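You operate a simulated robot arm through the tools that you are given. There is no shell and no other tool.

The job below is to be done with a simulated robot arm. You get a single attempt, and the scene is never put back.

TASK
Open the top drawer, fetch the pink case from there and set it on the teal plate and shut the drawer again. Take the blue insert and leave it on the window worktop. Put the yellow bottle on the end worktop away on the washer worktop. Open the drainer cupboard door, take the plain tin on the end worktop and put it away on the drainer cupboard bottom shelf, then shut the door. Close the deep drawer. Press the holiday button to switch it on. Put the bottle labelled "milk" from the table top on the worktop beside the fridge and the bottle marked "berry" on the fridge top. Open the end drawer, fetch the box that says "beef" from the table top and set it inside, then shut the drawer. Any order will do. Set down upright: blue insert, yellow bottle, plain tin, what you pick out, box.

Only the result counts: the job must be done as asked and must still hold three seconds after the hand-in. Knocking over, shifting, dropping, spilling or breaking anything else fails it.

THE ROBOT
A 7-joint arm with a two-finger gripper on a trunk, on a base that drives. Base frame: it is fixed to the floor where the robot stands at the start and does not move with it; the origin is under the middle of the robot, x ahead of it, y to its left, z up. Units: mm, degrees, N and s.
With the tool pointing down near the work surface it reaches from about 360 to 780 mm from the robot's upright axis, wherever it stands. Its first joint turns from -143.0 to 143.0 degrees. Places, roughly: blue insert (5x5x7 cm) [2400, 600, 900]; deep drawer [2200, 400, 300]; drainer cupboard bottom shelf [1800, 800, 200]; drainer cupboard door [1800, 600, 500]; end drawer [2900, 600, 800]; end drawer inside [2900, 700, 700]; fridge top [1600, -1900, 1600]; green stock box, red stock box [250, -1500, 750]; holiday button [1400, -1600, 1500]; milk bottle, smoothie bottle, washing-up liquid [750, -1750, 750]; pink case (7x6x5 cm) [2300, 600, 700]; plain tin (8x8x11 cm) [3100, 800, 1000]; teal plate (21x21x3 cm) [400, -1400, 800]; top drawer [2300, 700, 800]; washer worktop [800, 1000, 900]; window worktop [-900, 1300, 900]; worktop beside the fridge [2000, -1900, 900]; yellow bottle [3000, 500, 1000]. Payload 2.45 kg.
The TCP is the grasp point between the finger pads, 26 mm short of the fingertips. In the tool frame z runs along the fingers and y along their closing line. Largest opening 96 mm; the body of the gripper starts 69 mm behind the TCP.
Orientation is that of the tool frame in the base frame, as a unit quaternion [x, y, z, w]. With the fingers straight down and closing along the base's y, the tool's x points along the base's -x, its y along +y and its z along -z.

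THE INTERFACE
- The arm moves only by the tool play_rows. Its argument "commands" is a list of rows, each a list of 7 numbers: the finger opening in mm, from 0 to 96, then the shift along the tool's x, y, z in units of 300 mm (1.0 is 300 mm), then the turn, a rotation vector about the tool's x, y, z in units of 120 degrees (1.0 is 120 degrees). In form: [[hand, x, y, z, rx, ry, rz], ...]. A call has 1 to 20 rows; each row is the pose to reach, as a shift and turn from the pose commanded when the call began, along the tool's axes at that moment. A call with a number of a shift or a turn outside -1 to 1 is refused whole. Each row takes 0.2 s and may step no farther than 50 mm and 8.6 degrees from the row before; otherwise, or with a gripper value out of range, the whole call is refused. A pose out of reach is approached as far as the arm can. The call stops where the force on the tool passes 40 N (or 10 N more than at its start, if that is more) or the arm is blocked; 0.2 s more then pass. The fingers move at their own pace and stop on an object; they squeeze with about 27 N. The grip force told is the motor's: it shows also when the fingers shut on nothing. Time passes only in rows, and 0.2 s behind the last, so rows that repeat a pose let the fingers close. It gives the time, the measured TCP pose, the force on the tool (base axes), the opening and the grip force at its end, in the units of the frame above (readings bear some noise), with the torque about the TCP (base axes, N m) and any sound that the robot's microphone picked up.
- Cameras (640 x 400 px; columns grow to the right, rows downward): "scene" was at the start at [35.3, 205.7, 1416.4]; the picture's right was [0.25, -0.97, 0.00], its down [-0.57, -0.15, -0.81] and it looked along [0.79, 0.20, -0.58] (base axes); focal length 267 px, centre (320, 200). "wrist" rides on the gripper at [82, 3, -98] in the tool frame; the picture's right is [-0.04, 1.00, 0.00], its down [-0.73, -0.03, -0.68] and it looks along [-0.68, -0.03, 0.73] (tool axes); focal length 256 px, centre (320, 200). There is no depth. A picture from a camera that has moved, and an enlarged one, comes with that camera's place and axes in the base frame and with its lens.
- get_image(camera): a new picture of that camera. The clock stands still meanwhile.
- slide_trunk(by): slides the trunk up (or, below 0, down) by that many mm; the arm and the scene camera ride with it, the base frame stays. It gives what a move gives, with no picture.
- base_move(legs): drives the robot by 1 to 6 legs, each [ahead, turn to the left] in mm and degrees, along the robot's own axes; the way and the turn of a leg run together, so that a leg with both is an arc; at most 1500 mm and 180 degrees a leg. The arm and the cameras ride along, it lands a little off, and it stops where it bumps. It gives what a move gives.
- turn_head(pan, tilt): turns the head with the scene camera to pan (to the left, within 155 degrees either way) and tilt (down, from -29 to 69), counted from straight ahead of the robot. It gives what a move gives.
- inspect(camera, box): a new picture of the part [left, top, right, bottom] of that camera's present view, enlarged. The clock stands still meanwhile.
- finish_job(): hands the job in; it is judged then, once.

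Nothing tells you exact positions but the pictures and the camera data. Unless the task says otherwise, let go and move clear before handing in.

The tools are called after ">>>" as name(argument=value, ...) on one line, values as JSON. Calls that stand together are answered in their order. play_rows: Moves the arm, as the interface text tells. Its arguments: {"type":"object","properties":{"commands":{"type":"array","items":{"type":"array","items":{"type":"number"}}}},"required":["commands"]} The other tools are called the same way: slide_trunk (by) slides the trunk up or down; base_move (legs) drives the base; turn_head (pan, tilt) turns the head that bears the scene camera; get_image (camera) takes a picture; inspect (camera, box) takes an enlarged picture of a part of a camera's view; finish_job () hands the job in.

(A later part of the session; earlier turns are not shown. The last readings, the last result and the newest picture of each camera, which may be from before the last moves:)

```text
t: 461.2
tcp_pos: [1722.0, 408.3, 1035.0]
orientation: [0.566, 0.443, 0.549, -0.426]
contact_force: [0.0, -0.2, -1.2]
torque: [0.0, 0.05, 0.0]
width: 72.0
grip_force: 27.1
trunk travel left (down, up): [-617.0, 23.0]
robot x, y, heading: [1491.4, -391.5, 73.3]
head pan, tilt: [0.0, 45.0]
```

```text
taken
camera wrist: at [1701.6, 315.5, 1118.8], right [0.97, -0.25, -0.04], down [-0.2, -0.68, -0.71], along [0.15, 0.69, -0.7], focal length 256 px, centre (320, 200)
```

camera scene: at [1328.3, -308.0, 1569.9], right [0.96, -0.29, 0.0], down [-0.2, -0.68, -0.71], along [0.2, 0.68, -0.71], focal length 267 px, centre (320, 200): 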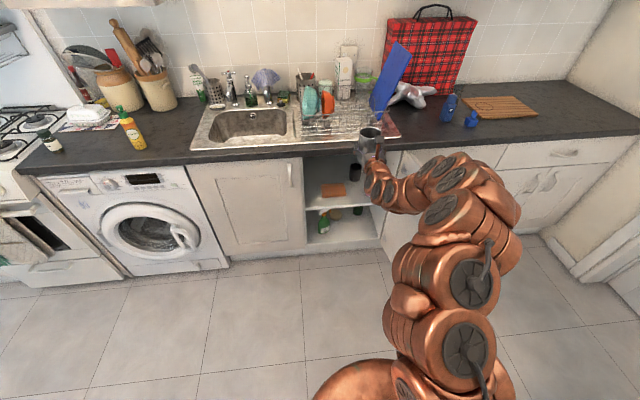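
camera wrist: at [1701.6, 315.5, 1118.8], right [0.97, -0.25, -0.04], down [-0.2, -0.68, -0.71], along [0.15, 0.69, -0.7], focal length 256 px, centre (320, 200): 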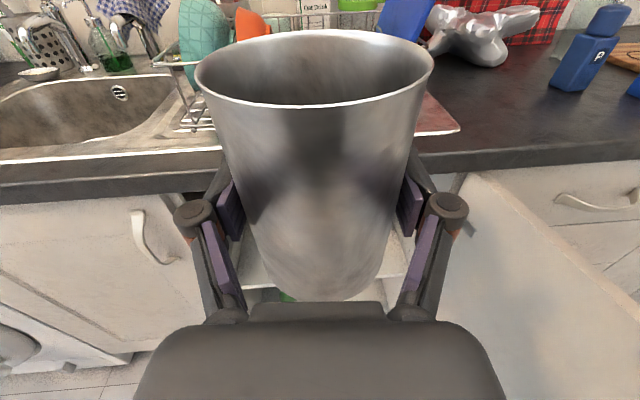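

The tin is in front of the open cupboard. I lower the trunk fully and then the arm to near bottom-shelf height.

>>> slide_trunk(by=-400)

>>> slide_trunk(by=-200)

>>> play_rows(commands=[[55, -0.1, 0, 0, 0, 0, 0], [55, -0.2, 0, 0, 0, 0, 0], [55, -0.3, 0, 0, 0, 0, 0], [55, -0.4, 0, 0, 0, 0, 0], [55, -0.5, 0, 0, 0, 0, 0]])

>>> get_image(camera="wrist")

>>> get_image(camera="scene")

```text
t: 465.1
tcp_pos: [1722.1, 407.8, 634.4]
orientation: [0.566, 0.442, 0.55, -0.426]
contact_force: [-0.4, -0.9, -0.8]
torque: [0.01, -0.03, 0.03]
width: 72.3
grip_force: 26.5
trunk travel left (down, up): [-217.0, 423.0]
robot x, y, heading: [1494.8, -393.9, 73.3]
head pan, tilt: [0.0, 45.0]
```

```text
t: 467.2
tcp_pos: [1721.4, 407.3, 436.5]
orientation: [0.566, 0.442, 0.55, -0.426]
contact_force: [0.1, 0.1, -1.0]
torque: [-0.02, -0.01, -0.05]
width: 72.3
grip_force: 26.6
trunk travel left (down, up): [-17.0, 623.0]
robot x, y, heading: [1492.5, -395.4, 73.0]
head pan, tilt: [0.0, 45.0]
```

```text
t: 468.4
tcp_pos: [1722.6, 404.3, 293.3]
orientation: [0.567, 0.443, 0.549, -0.425]
contact_force: [-0.4, -0.1, 0.4]
torque: [-0.01, 0.02, 0.03]
width: 72.3
grip_force: 26.7
out of reach, approached as far as the arm can: row 5
trunk travel left (down, up): [-17.0, 623.0]
robot x, y, heading: [1495.5, -391.8, 73.3]
head pan, tilt: [0.0, 45.0]
```

```text
taken
camera wrist: at [1701.5, 310.5, 377.3], right [0.97, -0.25, -0.04], down [-0.2, -0.68, -0.71], along [0.15, 0.69, -0.7], focal length 256 px, centre (320, 200)
```

wrist: 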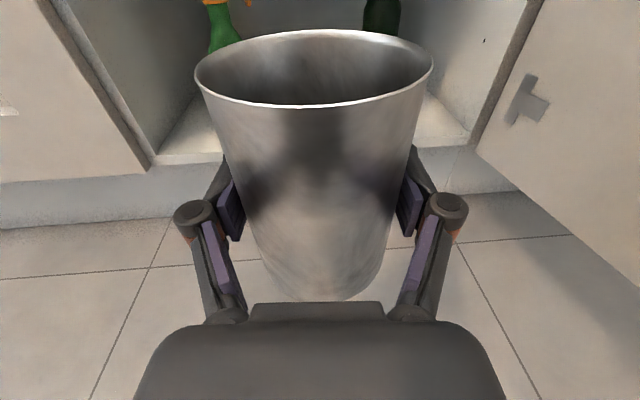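

```text
taken
camera scene: at [1328.3, -308.1, 969.8], right [0.96, -0.29, 0.0], down [-0.2, -0.68, -0.71], along [0.2, 0.68, -0.71], focal length 267 px, centre (320, 200)
```

scene: 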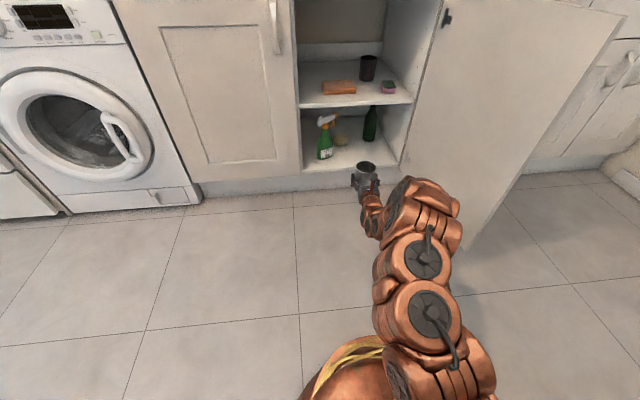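

Shelf surface is at z≈165 and the tin's base is at ~239, below the mid shelf. I drive it in.

>>> base_move(legs=[[180, 0]])

>>> get_image(camera="wrist")

>>> get_image(camera="scene")

```text
t: 469.9
tcp_pos: [1770.9, 574.5, 293.0]
orientation: [0.566, 0.443, 0.55, -0.426]
contact_force: [0.2, -0.7, -1.0]
torque: [0.01, 0.01, -0.03]
width: 72.4
grip_force: 27.0
trunk travel left (down, up): [-17.0, 623.0]
robot x, y, heading: [1544.5, -218.8, 73.4]
head pan, tilt: [0.0, 45.0]
```

```text
taken
camera wrist: at [1751.5, 482.3, 377.8], right [0.97, -0.25, -0.04], down [-0.2, -0.68, -0.71], along [0.15, 0.7, -0.7], focal length 256 px, centre (320, 200)
```

wrist: 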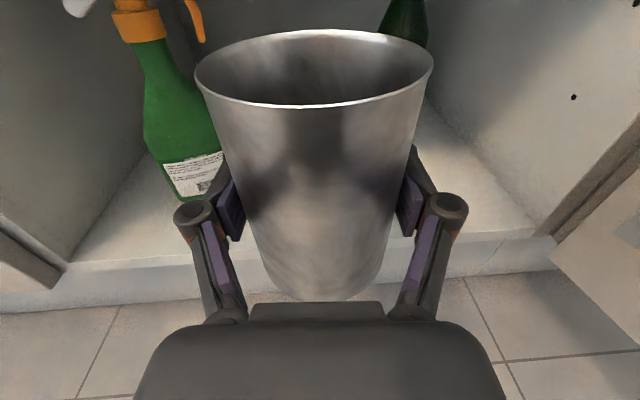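

```text
taken
camera scene: at [1379.4, -137.0, 969.8], right [0.96, -0.29, 0.0], down [-0.2, -0.68, -0.71], along [0.2, 0.68, -0.71], focal length 267 px, centre (320, 200)
```

scene: 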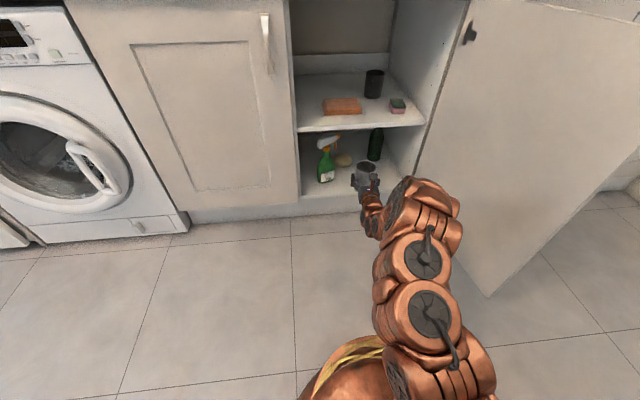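

I retract the arm a bit so it can lower further, then drive in to the final position.

>>> play_rows(commands=[[55, 0, 0.03, -0.1, 0, 0, 0], [55, 0, 0.05, -0.2, 0, 0, 0], [55, 0, 0.05, -0.3, 0, 0, 0], [55, 0, 0.05, -0.3, 0, 0, 0]])

>>> base_move(legs=[[200, 0]])

>>> play_rows(commands=[[55, -0.05, 0, 0, 0, 0, 0], [55, -0.1, 0, 0, 0, 0, 0], [55, -0.14, 0, 0, 0, 0, 0]])

>>> get_image(camera="wrist")

>>> get_image(camera="scene")

```text
t: 470.9
tcp_pos: [1763.9, 485.1, 296.3]
orientation: [0.566, 0.443, 0.549, -0.426]
contact_force: [0.2, -0.3, -0.7]
torque: [-0.01, 0.02, -0.01]
width: 72.2
grip_force: 27.2
trunk travel left (down, up): [-17.0, 623.0]
robot x, y, heading: [1543.7, -224.1, 73.2]
head pan, tilt: [0.0, 45.0]
```

```text
t: 472.5
tcp_pos: [1820.6, 679.4, 297.0]
orientation: [0.565, 0.444, 0.549, -0.427]
contact_force: [0.7, 0.3, 1.0]
torque: [0.03, -0.01, 0.02]
width: 72.2
grip_force: 26.7
trunk travel left (down, up): [-17.0, 623.0]
robot x, y, heading: [1602.2, -26.7, 73.8]
head pan, tilt: [0.0, 45.0]
```

```text
t: 473.3
tcp_pos: [1820.3, 677.2, 254.0]
orientation: [0.566, 0.444, 0.548, -0.427]
contact_force: [-0.3, 0.9, -1.0]
torque: [0.03, -0.01, 0.03]
width: 72.1
grip_force: 26.9
trunk travel left (down, up): [-17.0, 623.0]
robot x, y, heading: [1600.9, -29.2, 73.4]
head pan, tilt: [0.0, 45.0]
```

```text
taken
camera wrist: at [1800.3, 585.0, 338.5], right [0.97, -0.24, -0.04], down [-0.2, -0.68, -0.71], along [0.15, 0.7, -0.7], focal length 256 px, centre (320, 200)
```

wrist: 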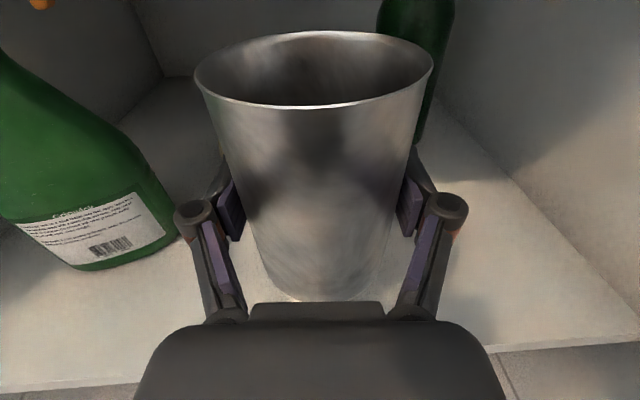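

```text
taken
camera scene: at [1436.4, 55.6, 969.8], right [0.96, -0.28, 0.0], down [-0.2, -0.68, -0.71], along [0.2, 0.68, -0.71], focal length 267 px, centre (320, 200)
```

scene: 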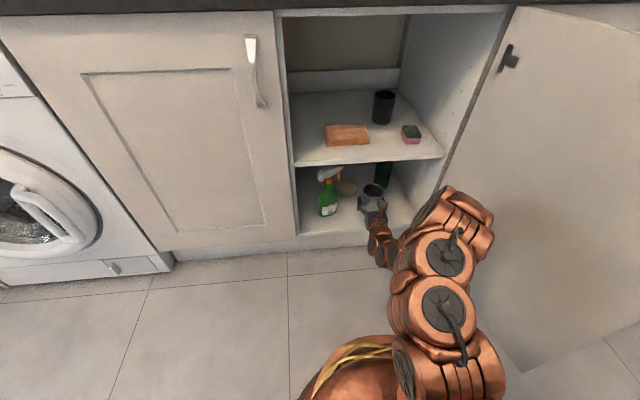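

I shift 25 mm right, away from the spray bottle, and lower until contact.

>>> play_rows(commands=[[55, 0, 0.04, 0, 0, 0, 0], [55, 0, 0.08, 0, 0, 0, 0], [55, -0.03, 0.08, 0, 0, 0, 0], [55, -0.05, 0.08, 0, 0, 0, 0], [55, -0.06, 0.08, 0, 0, 0, 0], [55, -0.07, 0.08, 0, 0, 0, 0], [55, -0.08, 0.08, 0, 0, 0, 0], [55, -0.09, 0.08, 0, 0, 0, 0], [55, -0.1, 0.08, 0, 0, 0, 0], [55, -0.11, 0.08, 0, 0, 0, 0], [55, -0.12, 0.08, 0, 0, 0, 0], [55, -0.13, 0.08, 0, 0, 0, 0], [55, -0.14, 0.08, 0, 0, 0, 0], [55, -0.15, 0.08, 0, 0, 0, 0]])

>>> get_image(camera="wrist")

```text
t: 476.3
tcp_pos: [1843.9, 671.8, 212.0]
orientation: [0.564, 0.443, 0.55, -0.428]
contact_force: [0.7, 3.3, 22.5]
torque: [0.03, 0.02, -0.18]
width: 72.1
grip_force: 26.6
trunk travel left (down, up): [-17.0, 623.0]
robot x, y, heading: [1603.4, -26.1, 73.5]
head pan, tilt: [0.0, 45.0]
```

```text
taken
camera wrist: at [1823.9, 578.5, 295.8], right [0.97, -0.24, -0.03], down [-0.19, -0.67, -0.71], along [0.15, 0.7, -0.7], focal length 256 px, centre (320, 200)
```

wrist: 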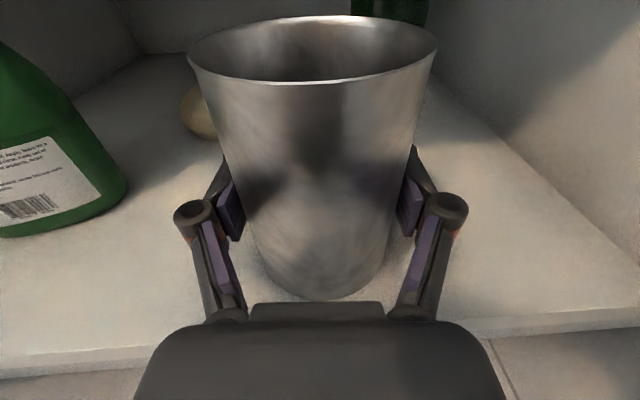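

>>> play_rows(commands=[[72, 0.008, 0, 0, 0, 0, 0], [80, 0.01, 0, 0, 0, 0, 0], [90, 0.01, 0, 0, 0, 0, 0], [96, 0.01, 0, 0, 0, 0, 0], [96, 0.01, 0, 0, 0, 0, 0]])

>>> get_image(camera="wrist")

>>> base_move(legs=[[-220, 0]])

>>> get_image(camera="wrist")

>>> get_image(camera="scene")

```text
t: 477.5
tcp_pos: [1843.4, 671.2, 212.9]
orientation: [0.565, 0.444, 0.549, -0.427]
contact_force: [0.0, -1.2, -0.4]
torque: [0.03, -0.03, 0.02]
width: 95.9
grip_force: 0.0
trunk travel left (down, up): [-17.0, 623.0]
robot x, y, heading: [1600.4, -29.5, 73.4]
head pan, tilt: [0.0, 45.0]
```

```text
taken
camera wrist: at [1823.4, 578.4, 296.7], right [0.97, -0.24, -0.04], down [-0.2, -0.68, -0.71], along [0.15, 0.7, -0.7], focal length 256 px, centre (320, 200)
```

wrist: 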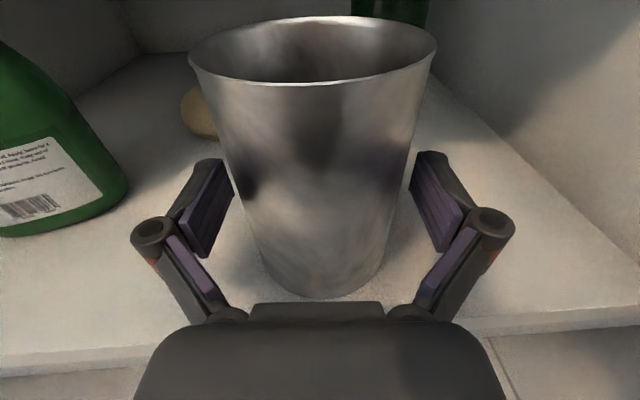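

```text
t: 479.2
tcp_pos: [1781.4, 458.1, 212.5]
orientation: [0.565, 0.444, 0.549, -0.427]
contact_force: [-0.4, -0.4, 0.7]
torque: [0.0, -0.03, -0.02]
width: 96.2
grip_force: 0.0
trunk travel left (down, up): [-17.0, 623.0]
robot x, y, heading: [1540.3, -241.3, 73.3]
head pan, tilt: [0.0, 45.0]
```

```text
taken
camera wrist: at [1761.3, 365.2, 296.6], right [0.97, -0.24, -0.04], down [-0.2, -0.68, -0.71], along [0.15, 0.7, -0.7], focal length 256 px, centre (320, 200)
```

wrist: 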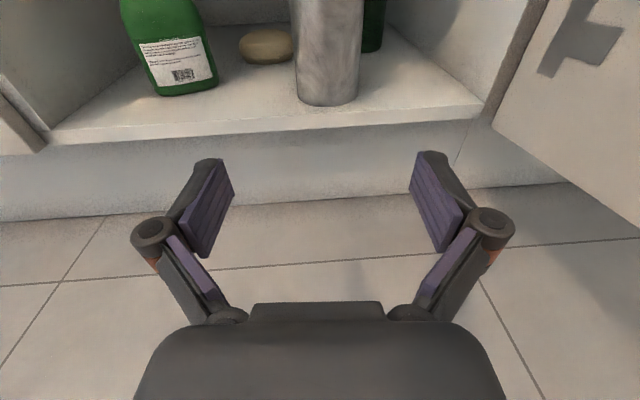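

```text
taken
camera scene: at [1373.7, -157.2, 969.8], right [0.96, -0.28, 0.0], down [-0.2, -0.68, -0.71], along [0.2, 0.68, -0.71], focal length 267 px, centre (320, 200)
```

scene: 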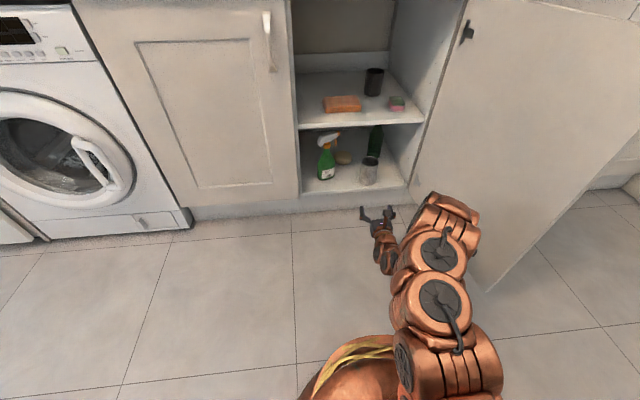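

The tin stands on the bottom shelf. Now to shut the door: I raise the hand to mid-door height, drive round to the right side, and push the door's outer face diagonally.

>>> base_move(legs=[[-350, 0]])

>>> play_rows(commands=[[60, 0.1, 0, -0.04, 0, 0, 0], [30, 0.2, 0, -0.08, 0, 0, 0], [0, 0.3, 0, -0.12, 0, 0, 0], [0, 0.4, 0, -0.13, 0, 0, 0], [0, 0.5, 0, -0.13, 0, 0, 0]])

>>> slide_trunk(by=140)

>>> base_move(legs=[[0, 108.5], [-1000, 0]])

```text
t: 481.5
tcp_pos: [1677.5, 111.8, 212.6]
orientation: [0.565, 0.444, 0.549, -0.427]
contact_force: [-0.4, -0.2, 0.6]
torque: [0.04, 0.0, -0.01]
width: 96.0
grip_force: 0.1
trunk travel left (down, up): [-17.0, 623.0]
robot x, y, heading: [1434.8, -591.3, 73.7]
head pan, tilt: [0.0, 45.0]
```

```text
t: 482.7
tcp_pos: [1668.6, 77.8, 363.4]
orientation: [0.565, 0.445, 0.547, -0.428]
contact_force: [0.2, 0.0, -0.3]
torque: [-0.02, -0.01, -0.02]
width: 0.0
grip_force: 9.2
trunk travel left (down, up): [-17.0, 623.0]
robot x, y, heading: [1438.6, -589.2, 73.8]
head pan, tilt: [0.0, 45.0]
```

```text
t: 484.4
tcp_pos: [1669.6, 78.5, 502.9]
orientation: [0.565, 0.444, 0.549, -0.427]
contact_force: [0.8, -0.6, 0.1]
torque: [0.0, 0.01, 0.0]
width: 0.0
grip_force: 26.9
trunk travel left (down, up): [-157.0, 483.0]
robot x, y, heading: [1439.0, -587.0, 73.6]
head pan, tilt: [0.0, 45.0]
```

```text
t: 494.1
tcp_pos: [1705.1, -540.0, 502.8]
orientation: [-0.037, 0.718, -0.032, -0.695]
contact_force: [0.2, 0.2, -0.5]
torque: [0.0, 0.02, 0.01]
width: 0.0
grip_force: 26.6
trunk travel left (down, up): [-157.0, 483.0]
robot x, y, heading: [2412.8, -537.6, -177.1]
head pan, tilt: [0.0, 45.0]
```

>>> turn_head(pan=-50, tilt=30)

>>> get_image(camera="scene")

```text
t: 495.2
tcp_pos: [1705.9, -538.5, 502.5]
orientation: [-0.036, 0.717, -0.032, -0.695]
contact_force: [-0.1, 0.1, 0.6]
torque: [-0.01, 0.02, -0.01]
width: 0.0
grip_force: 27.0
trunk travel left (down, up): [-157.0, 483.0]
robot x, y, heading: [2409.7, -533.2, -176.8]
head pan, tilt: [-50.0, 30.0]
```

```text
taken
camera scene: at [2410.1, -647.6, 1132.4], right [0.73, 0.68, 0.0], down [0.34, -0.36, -0.87], along [-0.59, 0.63, -0.5], focal length 267 px, centre (320, 200)
```

scene: 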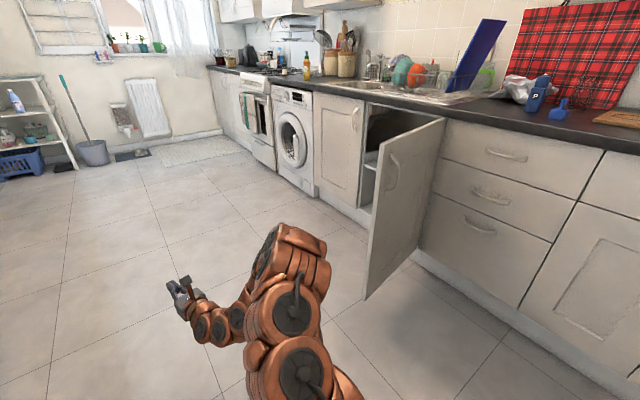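

The door edge is at about (1960, 440) in the room frame, too close for turning here. I shift back ~90 mm, then turn toward the door's outer side.

>>> base_move(legs=[[0, 71], [95, 0], [0, -70], [0, -60]])

>>> turn_head(pan=0, tilt=30)

>>> get_image(camera="scene")

>>> get_image(camera="wrist")

```text
t: 505.1
tcp_pos: [2028.9, -16.3, 502.7]
orientation: [0.329, 0.64, 0.321, -0.616]
contact_force: [-0.9, 0.3, -0.8]
torque: [0.0, -0.02, -0.01]
width: 0.0
grip_force: 27.4
trunk travel left (down, up): [-157.0, 483.0]
robot x, y, heading: [2382.0, -625.6, 123.1]
head pan, tilt: [-50.0, 30.0]
```

```text
t: 506.2
tcp_pos: [2029.0, -16.9, 502.8]
orientation: [0.329, 0.639, 0.321, -0.617]
contact_force: [-0.2, 0.4, -0.8]
torque: [-0.02, 0.02, 0.02]
width: 0.0
grip_force: 26.3
trunk travel left (down, up): [-157.0, 483.0]
robot x, y, heading: [2381.6, -624.3, 123.0]
head pan, tilt: [0.0, 30.0]
```

```text
taken
camera scene: at [2208.7, -691.2, 1132.4], right [0.84, 0.54, 0.0], down [0.27, -0.42, -0.87], along [-0.47, 0.73, -0.5], focal length 267 px, centre (320, 200)
```

scene: 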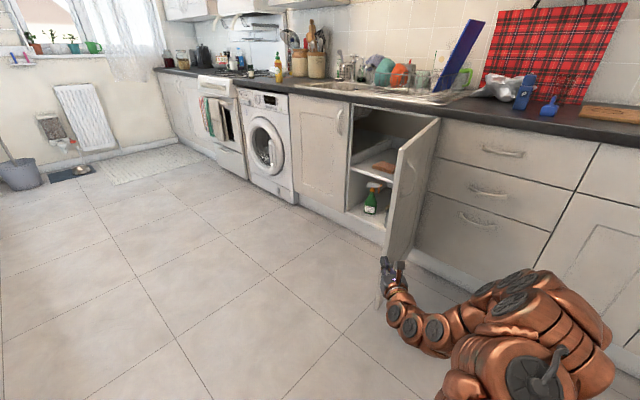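

```text
taken
camera wrist: at [2088.0, -92.7, 587.3], right [0.82, 0.58, -0.04], down [0.39, -0.59, -0.71], along [-0.43, 0.57, -0.7], focal length 256 px, centre (320, 200)
```

wrist: 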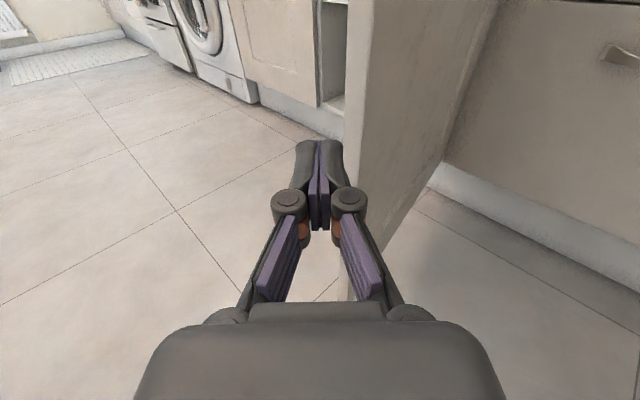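

The tool points just left of the door edge. I shift the hand 90 mm right so it meets the outer face, then drive forward to swing the door shut.

>>> play_rows(commands=[[0, 0, 0.1, 0, 0, 0, 0], [0, 0, 0.2, 0, 0, 0, 0], [0, 0, 0.3, 0, 0, 0, 0], [0, 0, 0.32, 0, 0, 0, 0]])

>>> base_move(legs=[[250, 0]])

>>> get_image(camera="wrist")

>>> get_image(camera="scene")

```text
t: 507.2
tcp_pos: [2107.7, 38.5, 503.7]
orientation: [0.329, 0.639, 0.321, -0.617]
contact_force: [-0.7, 0.3, -0.5]
torque: [-0.04, 0.02, 0.02]
width: 0.1
grip_force: 27.3
trunk travel left (down, up): [-157.0, 483.0]
robot x, y, heading: [2383.2, -625.0, 123.1]
head pan, tilt: [0.0, 30.0]
```

```text
t: 509.1
tcp_pos: [1967.5, 252.8, 502.8]
orientation: [0.327, 0.64, 0.319, -0.618]
contact_force: [0.8, 0.2, -0.5]
torque: [0.02, 0.01, -0.01]
width: 0.0
grip_force: 27.1
trunk travel left (down, up): [-157.0, 483.0]
robot x, y, heading: [2248.6, -411.5, 123.1]
head pan, tilt: [0.0, 30.0]
```

```text
taken
camera wrist: at [2025.2, 176.6, 587.6], right [0.81, 0.58, -0.04], down [0.39, -0.59, -0.71], along [-0.43, 0.57, -0.7], focal length 256 px, centre (320, 200)
```

wrist: 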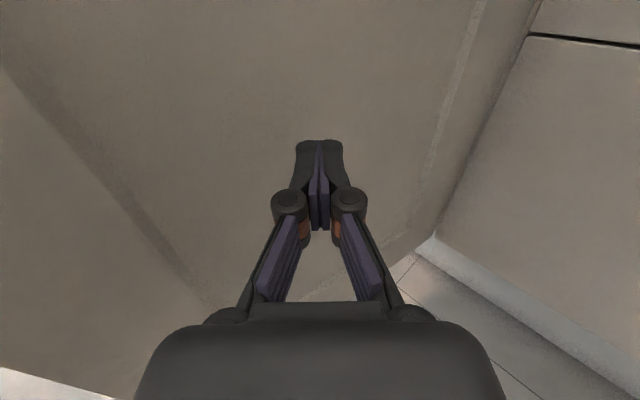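

```text
taken
camera scene: at [2069.6, -477.3, 1132.4], right [0.84, 0.55, 0.0], down [0.27, -0.42, -0.87], along [-0.47, 0.73, -0.5], focal length 267 px, centre (320, 200)
```

scene: 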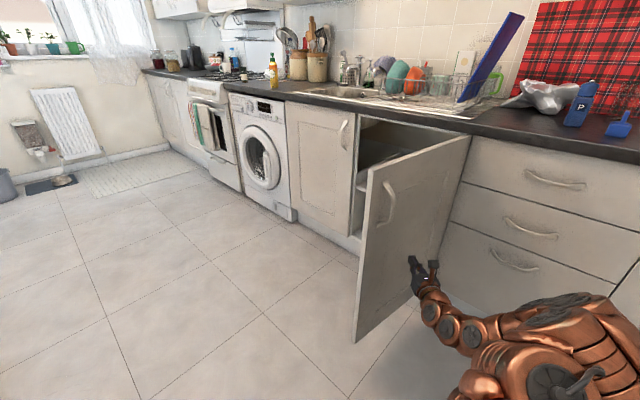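

>>> base_move(legs=[[220, 0]])

>>> base_move(legs=[[120, 0]])

>>> get_image(camera="wrist")

>>> get_image(camera="scene")

```text
t: 510.8
tcp_pos: [1847.6, 436.9, 503.4]
orientation: [0.328, 0.64, 0.32, -0.617]
contact_force: [-0.6, 0.0, -0.8]
torque: [-0.02, -0.02, 0.01]
width: 0.0
grip_force: 27.4
trunk travel left (down, up): [-157.0, 483.0]
robot x, y, heading: [2123.4, -227.9, 123.0]
head pan, tilt: [0.0, 30.0]
```

```text
t: 512.0
tcp_pos: [1781.7, 536.5, 502.9]
orientation: [0.328, 0.639, 0.32, -0.618]
contact_force: [-0.1, -0.4, 0.2]
torque: [0.01, 0.0, -0.02]
width: 0.2
grip_force: 27.0
trunk travel left (down, up): [-157.0, 483.0]
robot x, y, heading: [2054.4, -132.6, 123.0]
head pan, tilt: [0.0, 30.0]
```

```text
taken
camera wrist: at [1840.0, 460.8, 587.6], right [0.81, 0.58, -0.04], down [0.39, -0.59, -0.71], along [-0.43, 0.56, -0.7], focal length 256 px, centre (320, 200)
```

wrist: 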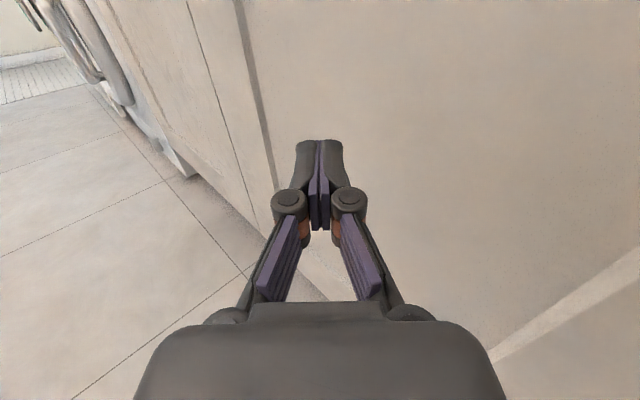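

```text
taken
camera scene: at [1884.8, -193.1, 1132.4], right [0.84, 0.55, 0.0], down [0.27, -0.42, -0.87], along [-0.47, 0.73, -0.5], focal length 267 px, centre (320, 200)
```

scene: 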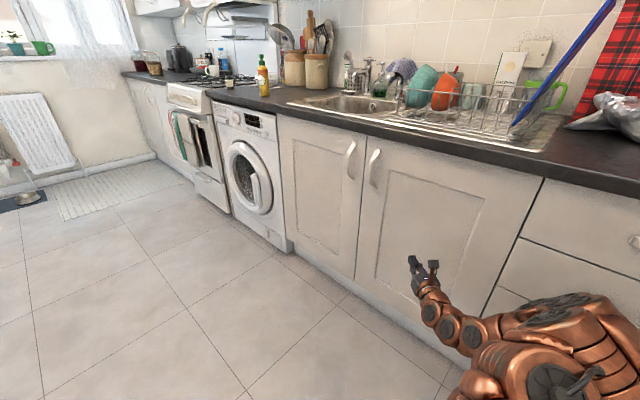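

The door has swung to. I press gently with the arm to make sure it's fully shut.

>>> play_rows(commands=[[0, 0, 0, 0.05, 0, 0, 0], [0, 0, 0, 0.1, 0, 0, 0], [0, 0, 0, 0.14, 0, 0, 0], [0, 0, 0, 0.17, 0, 0, 0], [0, 0, 0, 0.2, 0, 0, 0], [0, 0, 0, 0.23, 0, 0, 0], [0, 0, 0, 0.26, 0, 0, 0], [0, 0, 0, 0.29, 0, 0, 0], [0, 0, 0, 0.32, 0, 0, 0]])

>>> inspect(camera="scene", box=[300, 100, 560, 360])

>>> get_image(camera="wrist")

```text
t: 513.5
tcp_pos: [1735.4, 592.2, 498.7]
orientation: [0.324, 0.644, 0.315, -0.618]
contact_force: [-2.4, -4.3, 1.6]
torque: [0.05, -0.04, 0.1]
width: 0.3
grip_force: 27.4
trunk travel left (down, up): [-157.0, 483.0]
robot x, y, heading: [2056.7, -127.2, 122.9]
head pan, tilt: [0.0, 30.0]
stopped in row 7: the force on the tool passed its limit at 60 N (the readings are from after the stop); the commanded pose is now the measured one
```

```text
1.54 times, centred on (430, 230) of scene
camera zoom: at [1885.0, -193.8, 1132.4], right [0.84, 0.55, 0.0], down [0.27, -0.42, -0.87], along [-0.47, 0.73, -0.5], focal length 411 px, centre (151, 154)
```

zoom: 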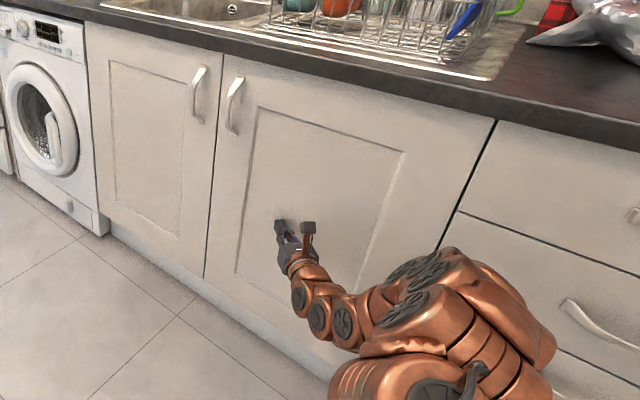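

```text
taken
camera wrist: at [1794.2, 518.6, 584.0], right [0.81, 0.59, -0.04], down [0.39, -0.59, -0.71], along [-0.44, 0.56, -0.71], focal length 256 px, centre (320, 200)
```

wrist: 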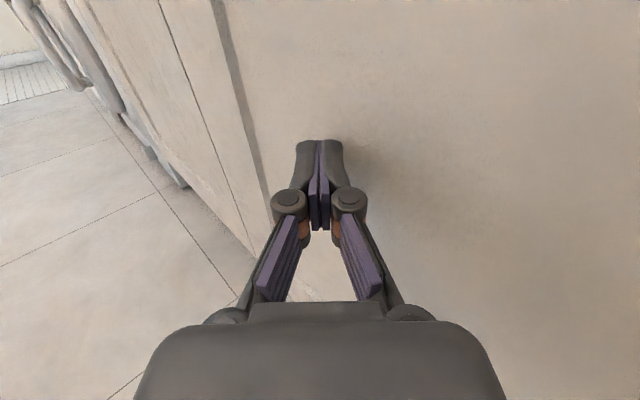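

The door is shut. Next I open the end drawer: back off, drive over, and set the hand at the handle height with vertical closing.

>>> base_move(legs=[[-300, 0], [0, 46.6], [-430, 0], [0, -90]])

>>> slide_trunk(by=287)

>>> play_rows(commands=[[10, 0, 0, 0, 0, 0, -0.07], [20, 0, 0, 0, 0, 0, -0.14], [30, 0, 0, 0, 0, 0, -0.21], [40, 0, 0, 0, 0, 0, -0.28], [50, 0, 0, 0, 0, 0, -0.35], [60, 0, 0, 0, 0, 0, -0.42], [60, 0, 0, 0, 0, 0, -0.49], [60, 0, 0, 0, 0, 0, -0.56], [60, 0, 0, 0, 0, 0, -0.62], [60, 0, 0, 0, 0, 0, -0.68], [60, 0, 0, 0, 0, 0, -0.75]])

>>> get_image(camera="wrist")

>>> get_image(camera="scene")

```text
t: 523.8
tcp_pos: [2935.4, 280.1, 498.8]
orientation: [0.55, 0.466, 0.53, -0.446]
contact_force: [-0.8, -0.4, 1.1]
torque: [-0.01, 0.01, 0.02]
width: 0.1
grip_force: 27.6
trunk travel left (down, up): [-157.0, 483.0]
robot x, y, heading: [2644.1, -460.2, 77.6]
head pan, tilt: [0.0, 30.0]
```

```text
t: 526.7
tcp_pos: [2933.4, 279.4, 786.0]
orientation: [0.549, 0.466, 0.53, -0.447]
contact_force: [0.4, -0.4, 0.0]
torque: [0.0, -0.04, 0.02]
width: 0.1
grip_force: 27.0
trunk travel left (down, up): [-444.0, 196.0]
robot x, y, heading: [2648.4, -455.2, 77.6]
head pan, tilt: [0.0, 30.0]
```

```text
t: 529.1
tcp_pos: [2935.2, 280.0, 785.8]
orientation: [0.056, 0.718, 0.691, 0.061]
contact_force: [-0.2, -0.4, 0.4]
torque: [0.0, -0.02, 0.02]
width: 59.8
grip_force: 0.0
trunk travel left (down, up): [-444.0, 196.0]
robot x, y, heading: [2645.4, -459.6, 77.7]
head pan, tilt: [0.0, 30.0]
```

```text
taken
camera wrist: at [2838.3, 197.2, 791.9], right [0.04, 0.03, 1.0], down [0.61, -0.79, 0.0], along [0.79, 0.61, -0.05], focal length 256 px, centre (320, 200)
```

wrist: 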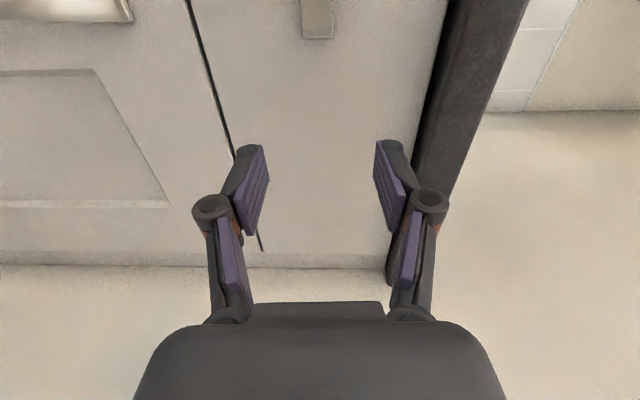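

```text
taken
camera scene: at [2477.1, -377.6, 1419.4], right [0.98, -0.21, 0.0], down [-0.11, -0.49, -0.87], along [0.18, 0.85, -0.5], focal length 267 px, centre (320, 200)
```

scene: 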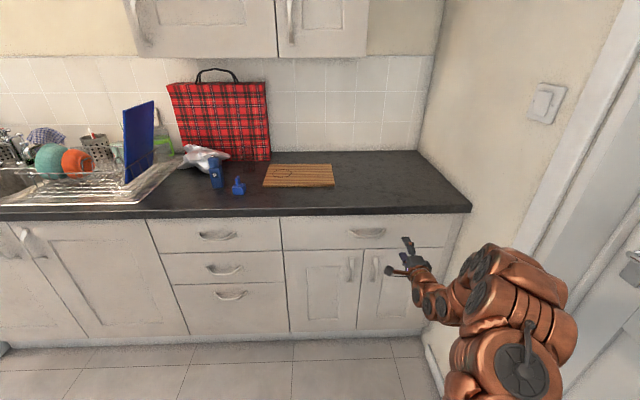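

The end drawer handle's right end is at a≈2787, so its centre is ≈2722. I shift left 112 mm and then forward onto the bar.

>>> play_rows(commands=[[60, 0.13, 0, 0, 0, 0, 0], [60, 0.26, 0, 0, 0, 0, 0], [60, 0.373, -0.005, 0, 0, 0, 0], [60, 0.373, -0.005, 0.1, 0, 0, 0], [60, 0.373, -0.005, 0.2, 0, 0, 0], [60, 0.373, -0.005, 0.265, 0, 0, 0], [60, 0.373, -0.005, 0.265, 0, 0, 0]])

>>> get_image(camera="wrist")

```text
t: 530.7
tcp_pos: [2837.2, 377.3, 781.0]
orientation: [0.059, 0.718, 0.691, 0.059]
contact_force: [0.3, 0.3, -0.1]
torque: [0.02, -0.02, -0.01]
width: 59.9
grip_force: 0.1
trunk travel left (down, up): [-444.0, 196.0]
robot x, y, heading: [2645.3, -458.5, 77.8]
head pan, tilt: [0.0, 30.0]
```

```text
taken
camera wrist: at [2741.4, 295.0, 786.3], right [0.04, 0.03, 1.0], down [0.61, -0.79, 0.0], along [0.79, 0.61, -0.05], focal length 256 px, centre (320, 200)
```

wrist: 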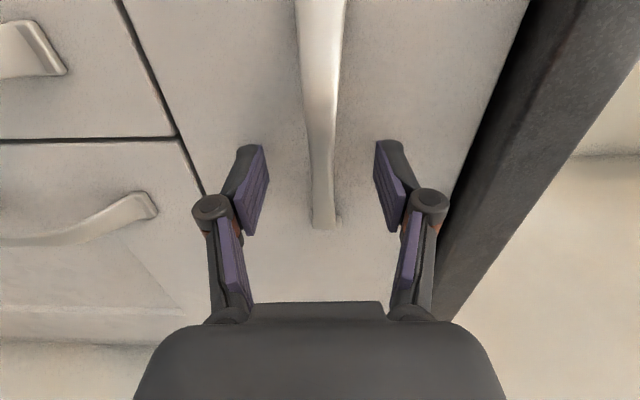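

>>> play_rows(commands=[[40, 0, 0, 0, 0, 0, 0], [15, 0, 0.005, 0, 0, 0, 0], [0, 0, 0.01, 0, 0, 0, 0], [0, 0, 0.01, 0, 0, 0, 0], [0, 0, 0.01, 0, 0, 0, 0]])

>>> play_rows(commands=[[0, 0, 0, -0.05, 0, 0, 0], [0, 0, 0, -0.1, 0, 0, 0], [0, 0, 0, -0.15, 0, 0, 0], [0, 0, 0, -0.2, 0, 0, 0], [0, 0, 0, -0.25, 0, 0, 0], [0, 0, 0, -0.3, 0, 0, 0], [0, 0, 0, -0.35, 0, 0, 0], [0, 0, 0, -0.4, 0, 0, 0]])

>>> get_image(camera="wrist")

```text
t: 531.9
tcp_pos: [2837.5, 376.4, 781.3]
orientation: [0.059, 0.719, 0.69, 0.059]
contact_force: [-1.5, -0.6, -15.4]
torque: [-0.07, 0.28, -0.21]
width: 8.8
grip_force: 36.2
trunk travel left (down, up): [-444.0, 196.0]
robot x, y, heading: [2648.0, -456.9, 77.7]
head pan, tilt: [0.0, 30.0]
```

```text
t: 533.0
tcp_pos: [2825.8, 309.5, 781.9]
orientation: [0.059, 0.722, 0.687, 0.057]
contact_force: [1.6, 2.4, -13.2]
torque: [-0.04, 0.19, 0.2]
width: 8.9
grip_force: 36.2
trunk travel left (down, up): [-444.0, 196.0]
robot x, y, heading: [2645.2, -461.4, 78.0]
head pan, tilt: [0.0, 30.0]
stopped in row 5: the force on the tool passed its limit at 43 N (the readings are from after the stop); the commanded pose is now the measured one
```

```text
taken
camera wrist: at [2729.0, 227.1, 789.3], right [0.05, 0.04, 1.0], down [0.61, -0.79, 0.01], along [0.79, 0.61, -0.06], focal length 256 px, centre (320, 200)
```

wrist: 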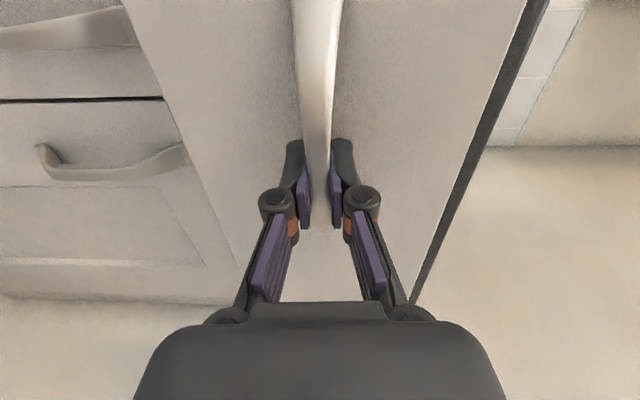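

The drawer is coming out; a vertical bias tripped the limit. I correct that and pull the rest by driving back.

>>> play_rows(commands=[[0, 0, -0.012, -0.03, 0, 0, 0], [0, 0, -0.015, -0.06, 0, 0, 0]])

>>> base_move(legs=[[0, 1.4]])

>>> base_move(legs=[[-100, 0]])

>>> base_move(legs=[[-110, 0]])

>>> get_image(camera="scene")

```text
t: 533.6
tcp_pos: [2821.0, 293.0, 781.8]
orientation: [0.059, 0.72, 0.689, 0.057]
contact_force: [3.5, -1.3, -0.3]
torque: [0.01, 0.25, 0.47]
width: 8.4
grip_force: 36.5
trunk travel left (down, up): [-444.0, 196.0]
robot x, y, heading: [2647.9, -455.3, 77.7]
head pan, tilt: [0.0, 30.0]
```

```text
t: 534.6
tcp_pos: [2811.5, 295.3, 780.7]
orientation: [0.057, 0.72, 0.689, 0.055]
contact_force: [2.1, 0.5, -1.0]
torque: [0.03, 0.12, 0.2]
width: 8.6
grip_force: 35.8
trunk travel left (down, up): [-444.0, 196.0]
robot x, y, heading: [2644.7, -458.4, 78.7]
head pan, tilt: [0.0, 30.0]
stopped in leg 1: the force on the tool passed its limit at 49 N (the readings are from after the stop); the commanded pose is now the measured one
```

```text
t: 535.5
tcp_pos: [2803.6, 250.6, 781.3]
orientation: [0.057, 0.719, 0.69, 0.055]
contact_force: [0.1, -1.3, -3.8]
torque: [-0.03, 0.09, -0.08]
width: 8.5
grip_force: 36.8
trunk travel left (down, up): [-444.0, 196.0]
robot x, y, heading: [2633.6, -500.8, 78.8]
head pan, tilt: [0.0, 30.0]
stopped in leg 1: the robot was blocked; the commanded pose is now the measured one
```

```text
t: 536.7
tcp_pos: [2782.5, 146.1, 782.0]
orientation: [0.059, 0.719, 0.69, 0.056]
contact_force: [34.3, -5.1, -7.8]
torque: [-0.02, -0.09, -0.15]
width: 8.7
grip_force: 36.3
trunk travel left (down, up): [-444.0, 196.0]
robot x, y, heading: [2613.6, -606.4, 79.3]
head pan, tilt: [0.0, 30.0]
```

```text
taken
camera scene: at [2447.8, -531.8, 1419.6], right [0.98, -0.19, 0.0], down [-0.1, -0.49, -0.87], along [0.16, 0.85, -0.5], focal length 267 px, centre (320, 200)
```

scene: 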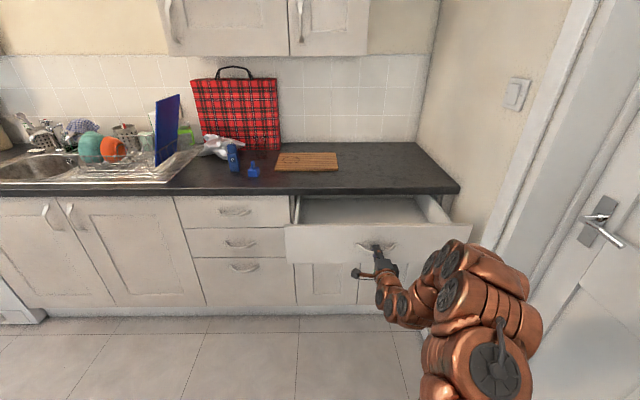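

The drawer is well open, but I was "blocked" once while reversing, so I check the crate behind me.

>>> play_rows(commands=[[30, 0, 0, 0, 0, 0, 0], [60, 0, 0, 0, 0, 0, 0], [60, 0, 0, 0, 0, 0, 0]])

>>> turn_head(pan=-140, tilt=55)

>>> get_image(camera="scene")

>>> turn_head(pan=155, tilt=50)

>>> get_image(camera="scene")

```text
t: 537.5
tcp_pos: [2782.3, 146.3, 781.8]
orientation: [0.057, 0.719, 0.69, 0.056]
contact_force: [-0.5, 0.1, 0.4]
torque: [-0.03, -0.01, -0.01]
width: 60.1
grip_force: 0.0
trunk travel left (down, up): [-444.0, 196.0]
robot x, y, heading: [2616.4, -607.9, 79.2]
head pan, tilt: [0.0, 30.0]
```

```text
t: 539.7
tcp_pos: [2782.1, 145.0, 781.5]
orientation: [0.059, 0.719, 0.69, 0.056]
contact_force: [-0.7, 0.0, -0.4]
torque: [-0.03, -0.02, 0.0]
width: 60.0
grip_force: 0.0
trunk travel left (down, up): [-444.0, 196.0]
robot x, y, heading: [2615.8, -607.4, 79.2]
head pan, tilt: [-140.0, 55.0]
```

```text
taken
camera scene: at [2463.3, -683.7, 1383.4], right [-0.87, -0.49, 0.0], down [-0.4, 0.72, -0.57], along [0.28, -0.5, -0.82], focal length 267 px, centre (320, 200)
```

scene: 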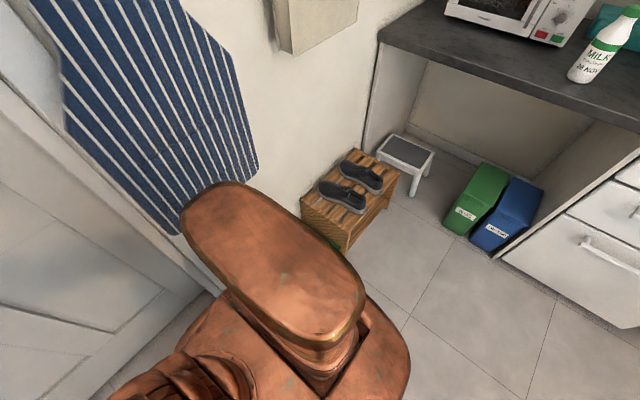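

```text
t: 543.8
tcp_pos: [2782.7, 145.6, 783.0]
orientation: [0.058, 0.718, 0.691, 0.057]
contact_force: [-0.8, -0.8, -0.1]
torque: [-0.05, 0.03, -0.02]
width: 59.9
grip_force: 0.1
trunk travel left (down, up): [-444.0, 196.0]
robot x, y, heading: [2614.3, -608.7, 79.1]
head pan, tilt: [154.7, 50.0]
```

```text
taken
camera scene: at [2382.3, -682.8, 1389.9], right [-0.81, 0.59, 0.0], down [0.45, 0.62, -0.64], along [-0.38, -0.52, -0.77], focal length 267 px, centre (320, 200)
```

scene: 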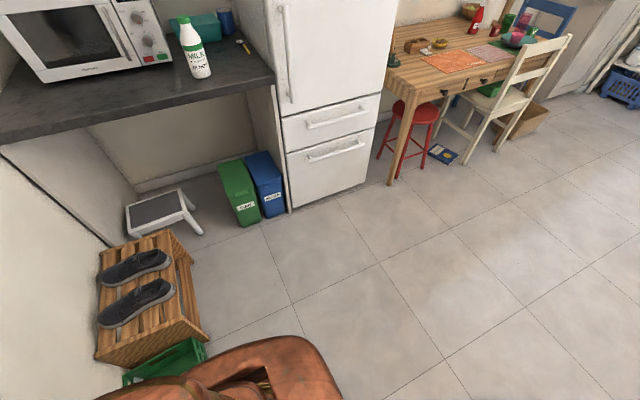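

The crate behind me appears to have been nudged by my reversing (≈6 cm toward the shoe rack). I release the drawer, move off the crate, and will assess how to restore it.

>>> play_rows(commands=[[60, 0, 0, -0.1, 0, 0, 0], [60, 0, 0, -0.2, 0, 0, 0], [60, 0, 0, -0.28, 0, 0, 0], [60, 0, 0, -0.28, 0, 0, 0]])

>>> base_move(legs=[[60, 0]])

>>> get_image(camera="wrist")

>>> get_image(camera="scene")

```text
t: 544.8
tcp_pos: [2769.2, 62.3, 786.2]
orientation: [0.059, 0.719, 0.69, 0.057]
contact_force: [-0.2, -0.4, -0.2]
torque: [-0.01, 0.0, 0.02]
width: 60.0
grip_force: 0.0
trunk travel left (down, up): [-444.0, 196.0]
robot x, y, heading: [2620.1, -603.6, 78.9]
head pan, tilt: [154.7, 50.0]
```

```text
t: 545.7
tcp_pos: [2780.5, 121.0, 785.7]
orientation: [0.058, 0.718, 0.691, 0.056]
contact_force: [0.7, -0.1, 0.5]
torque: [-0.01, -0.03, -0.04]
width: 60.1
grip_force: 0.1
trunk travel left (down, up): [-444.0, 196.0]
robot x, y, heading: [2627.2, -547.3, 79.3]
head pan, tilt: [154.7, 50.0]
```

```text
taken
camera wrist: at [2685.5, 38.0, 792.4], right [0.05, 0.03, 1.0], down [0.61, -0.79, 0.0], along [0.79, 0.61, -0.06], focal length 256 px, centre (320, 200)
```

wrist: 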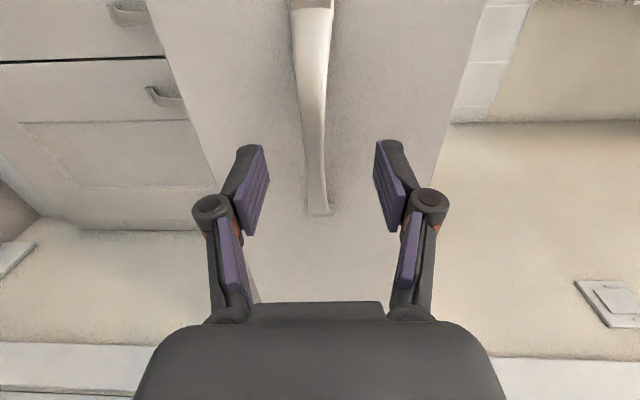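

```text
taken
camera scene: at [2394.9, -624.7, 1389.9], right [-0.81, 0.59, 0.0], down [0.45, 0.62, -0.64], along [-0.38, -0.52, -0.77], focal length 267 px, centre (320, 200)
```

scene: 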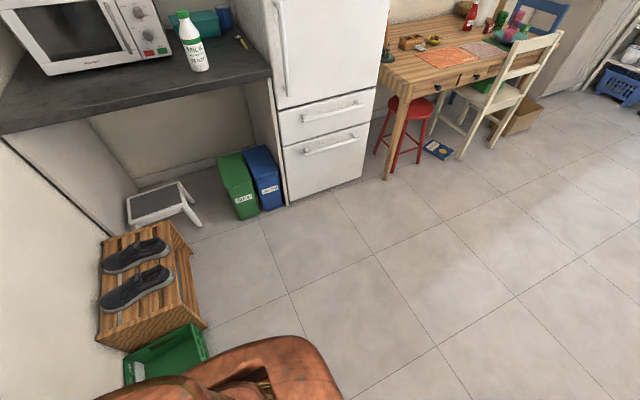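

>>> play_rows(commands=[[60, 0, 0, -0.06, 0, 0, 0], [60, 0, 0, -0.1, 0, 0, 0]])

>>> base_move(legs=[[0, 77], [1330, 0], [0, 102], [0, 102]])

>>> slide_trunk(by=6)

>>> turn_head(pan=-80, tilt=10)

>>> get_image(camera="scene")

>>> inspect(camera="scene", box=[0, 280, 240, 400])

```text
t: 546.3
tcp_pos: [2779.3, 102.8, 787.4]
orientation: [0.058, 0.719, 0.69, 0.056]
contact_force: [0.4, 0.6, 0.2]
torque: [-0.01, 0.05, -0.03]
width: 60.1
grip_force: 0.1
out of reach, approached as far as the arm can: row 2
trunk travel left (down, up): [-444.0, 196.0]
robot x, y, heading: [2630.1, -547.6, 79.5]
head pan, tilt: [154.7, 50.0]
```

```text
t: 564.9
tcp_pos: [2093.8, 0.5, 787.4]
orientation: [0.497, 0.522, 0.501, 0.478]
contact_force: [0.0, -0.1, 0.1]
torque: [0.02, 0.01, -0.02]
width: 59.9
grip_force: 0.0
trunk travel left (down, up): [-444.0, 196.0]
robot x, y, heading: [1425.1, 15.6, 1.1]
head pan, tilt: [154.7, 50.0]
```

```text
t: 565.5
tcp_pos: [2093.1, 1.4, 793.6]
orientation: [0.497, 0.522, 0.501, 0.479]
contact_force: [0.6, 0.0, 0.2]
torque: [0.0, -0.01, 0.03]
width: 59.9
grip_force: 0.0
trunk travel left (down, up): [-450.0, 190.0]
robot x, y, heading: [1420.8, 13.7, 1.0]
head pan, tilt: [154.7, 50.0]
```

```text
t: 568.8
tcp_pos: [2093.0, 2.0, 792.5]
orientation: [0.498, 0.522, 0.501, 0.478]
contact_force: [1.2, 0.1, -0.6]
torque: [0.0, 0.0, -0.01]
width: 60.1
grip_force: 0.0
trunk travel left (down, up): [-450.0, 190.0]
robot x, y, heading: [1423.4, 13.2, 1.2]
head pan, tilt: [-80.0, 10.0]
```

```text
taken
camera scene: at [1389.5, 104.1, 1457.8], right [-0.98, -0.19, 0.0], down [-0.03, 0.17, -0.98], along [0.19, -0.97, -0.17], focal length 267 px, centre (320, 200)
```

scene: 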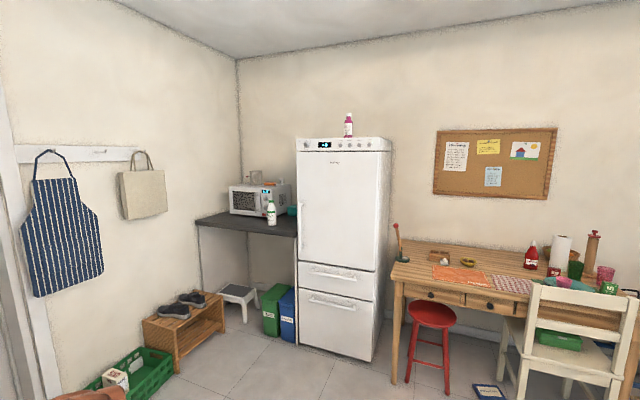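

```text
2.67 times, centred on (120, 340) of scene
camera zoom: at [1389.5, 104.1, 1457.8], right [-0.98, -0.19, 0.0], down [-0.03, 0.17, -0.98], along [0.19, -0.97, -0.17], focal length 712 px, centre (853, -173)
```

zoom: 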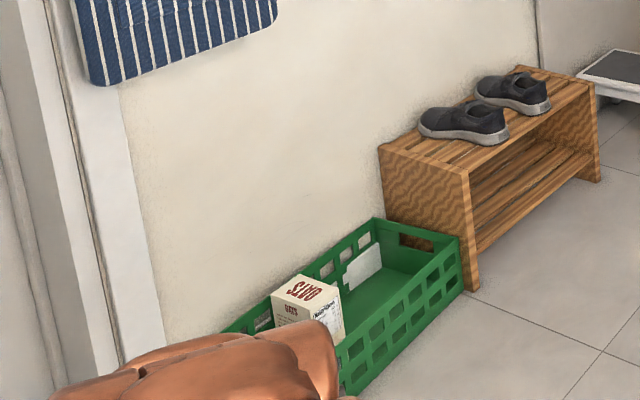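

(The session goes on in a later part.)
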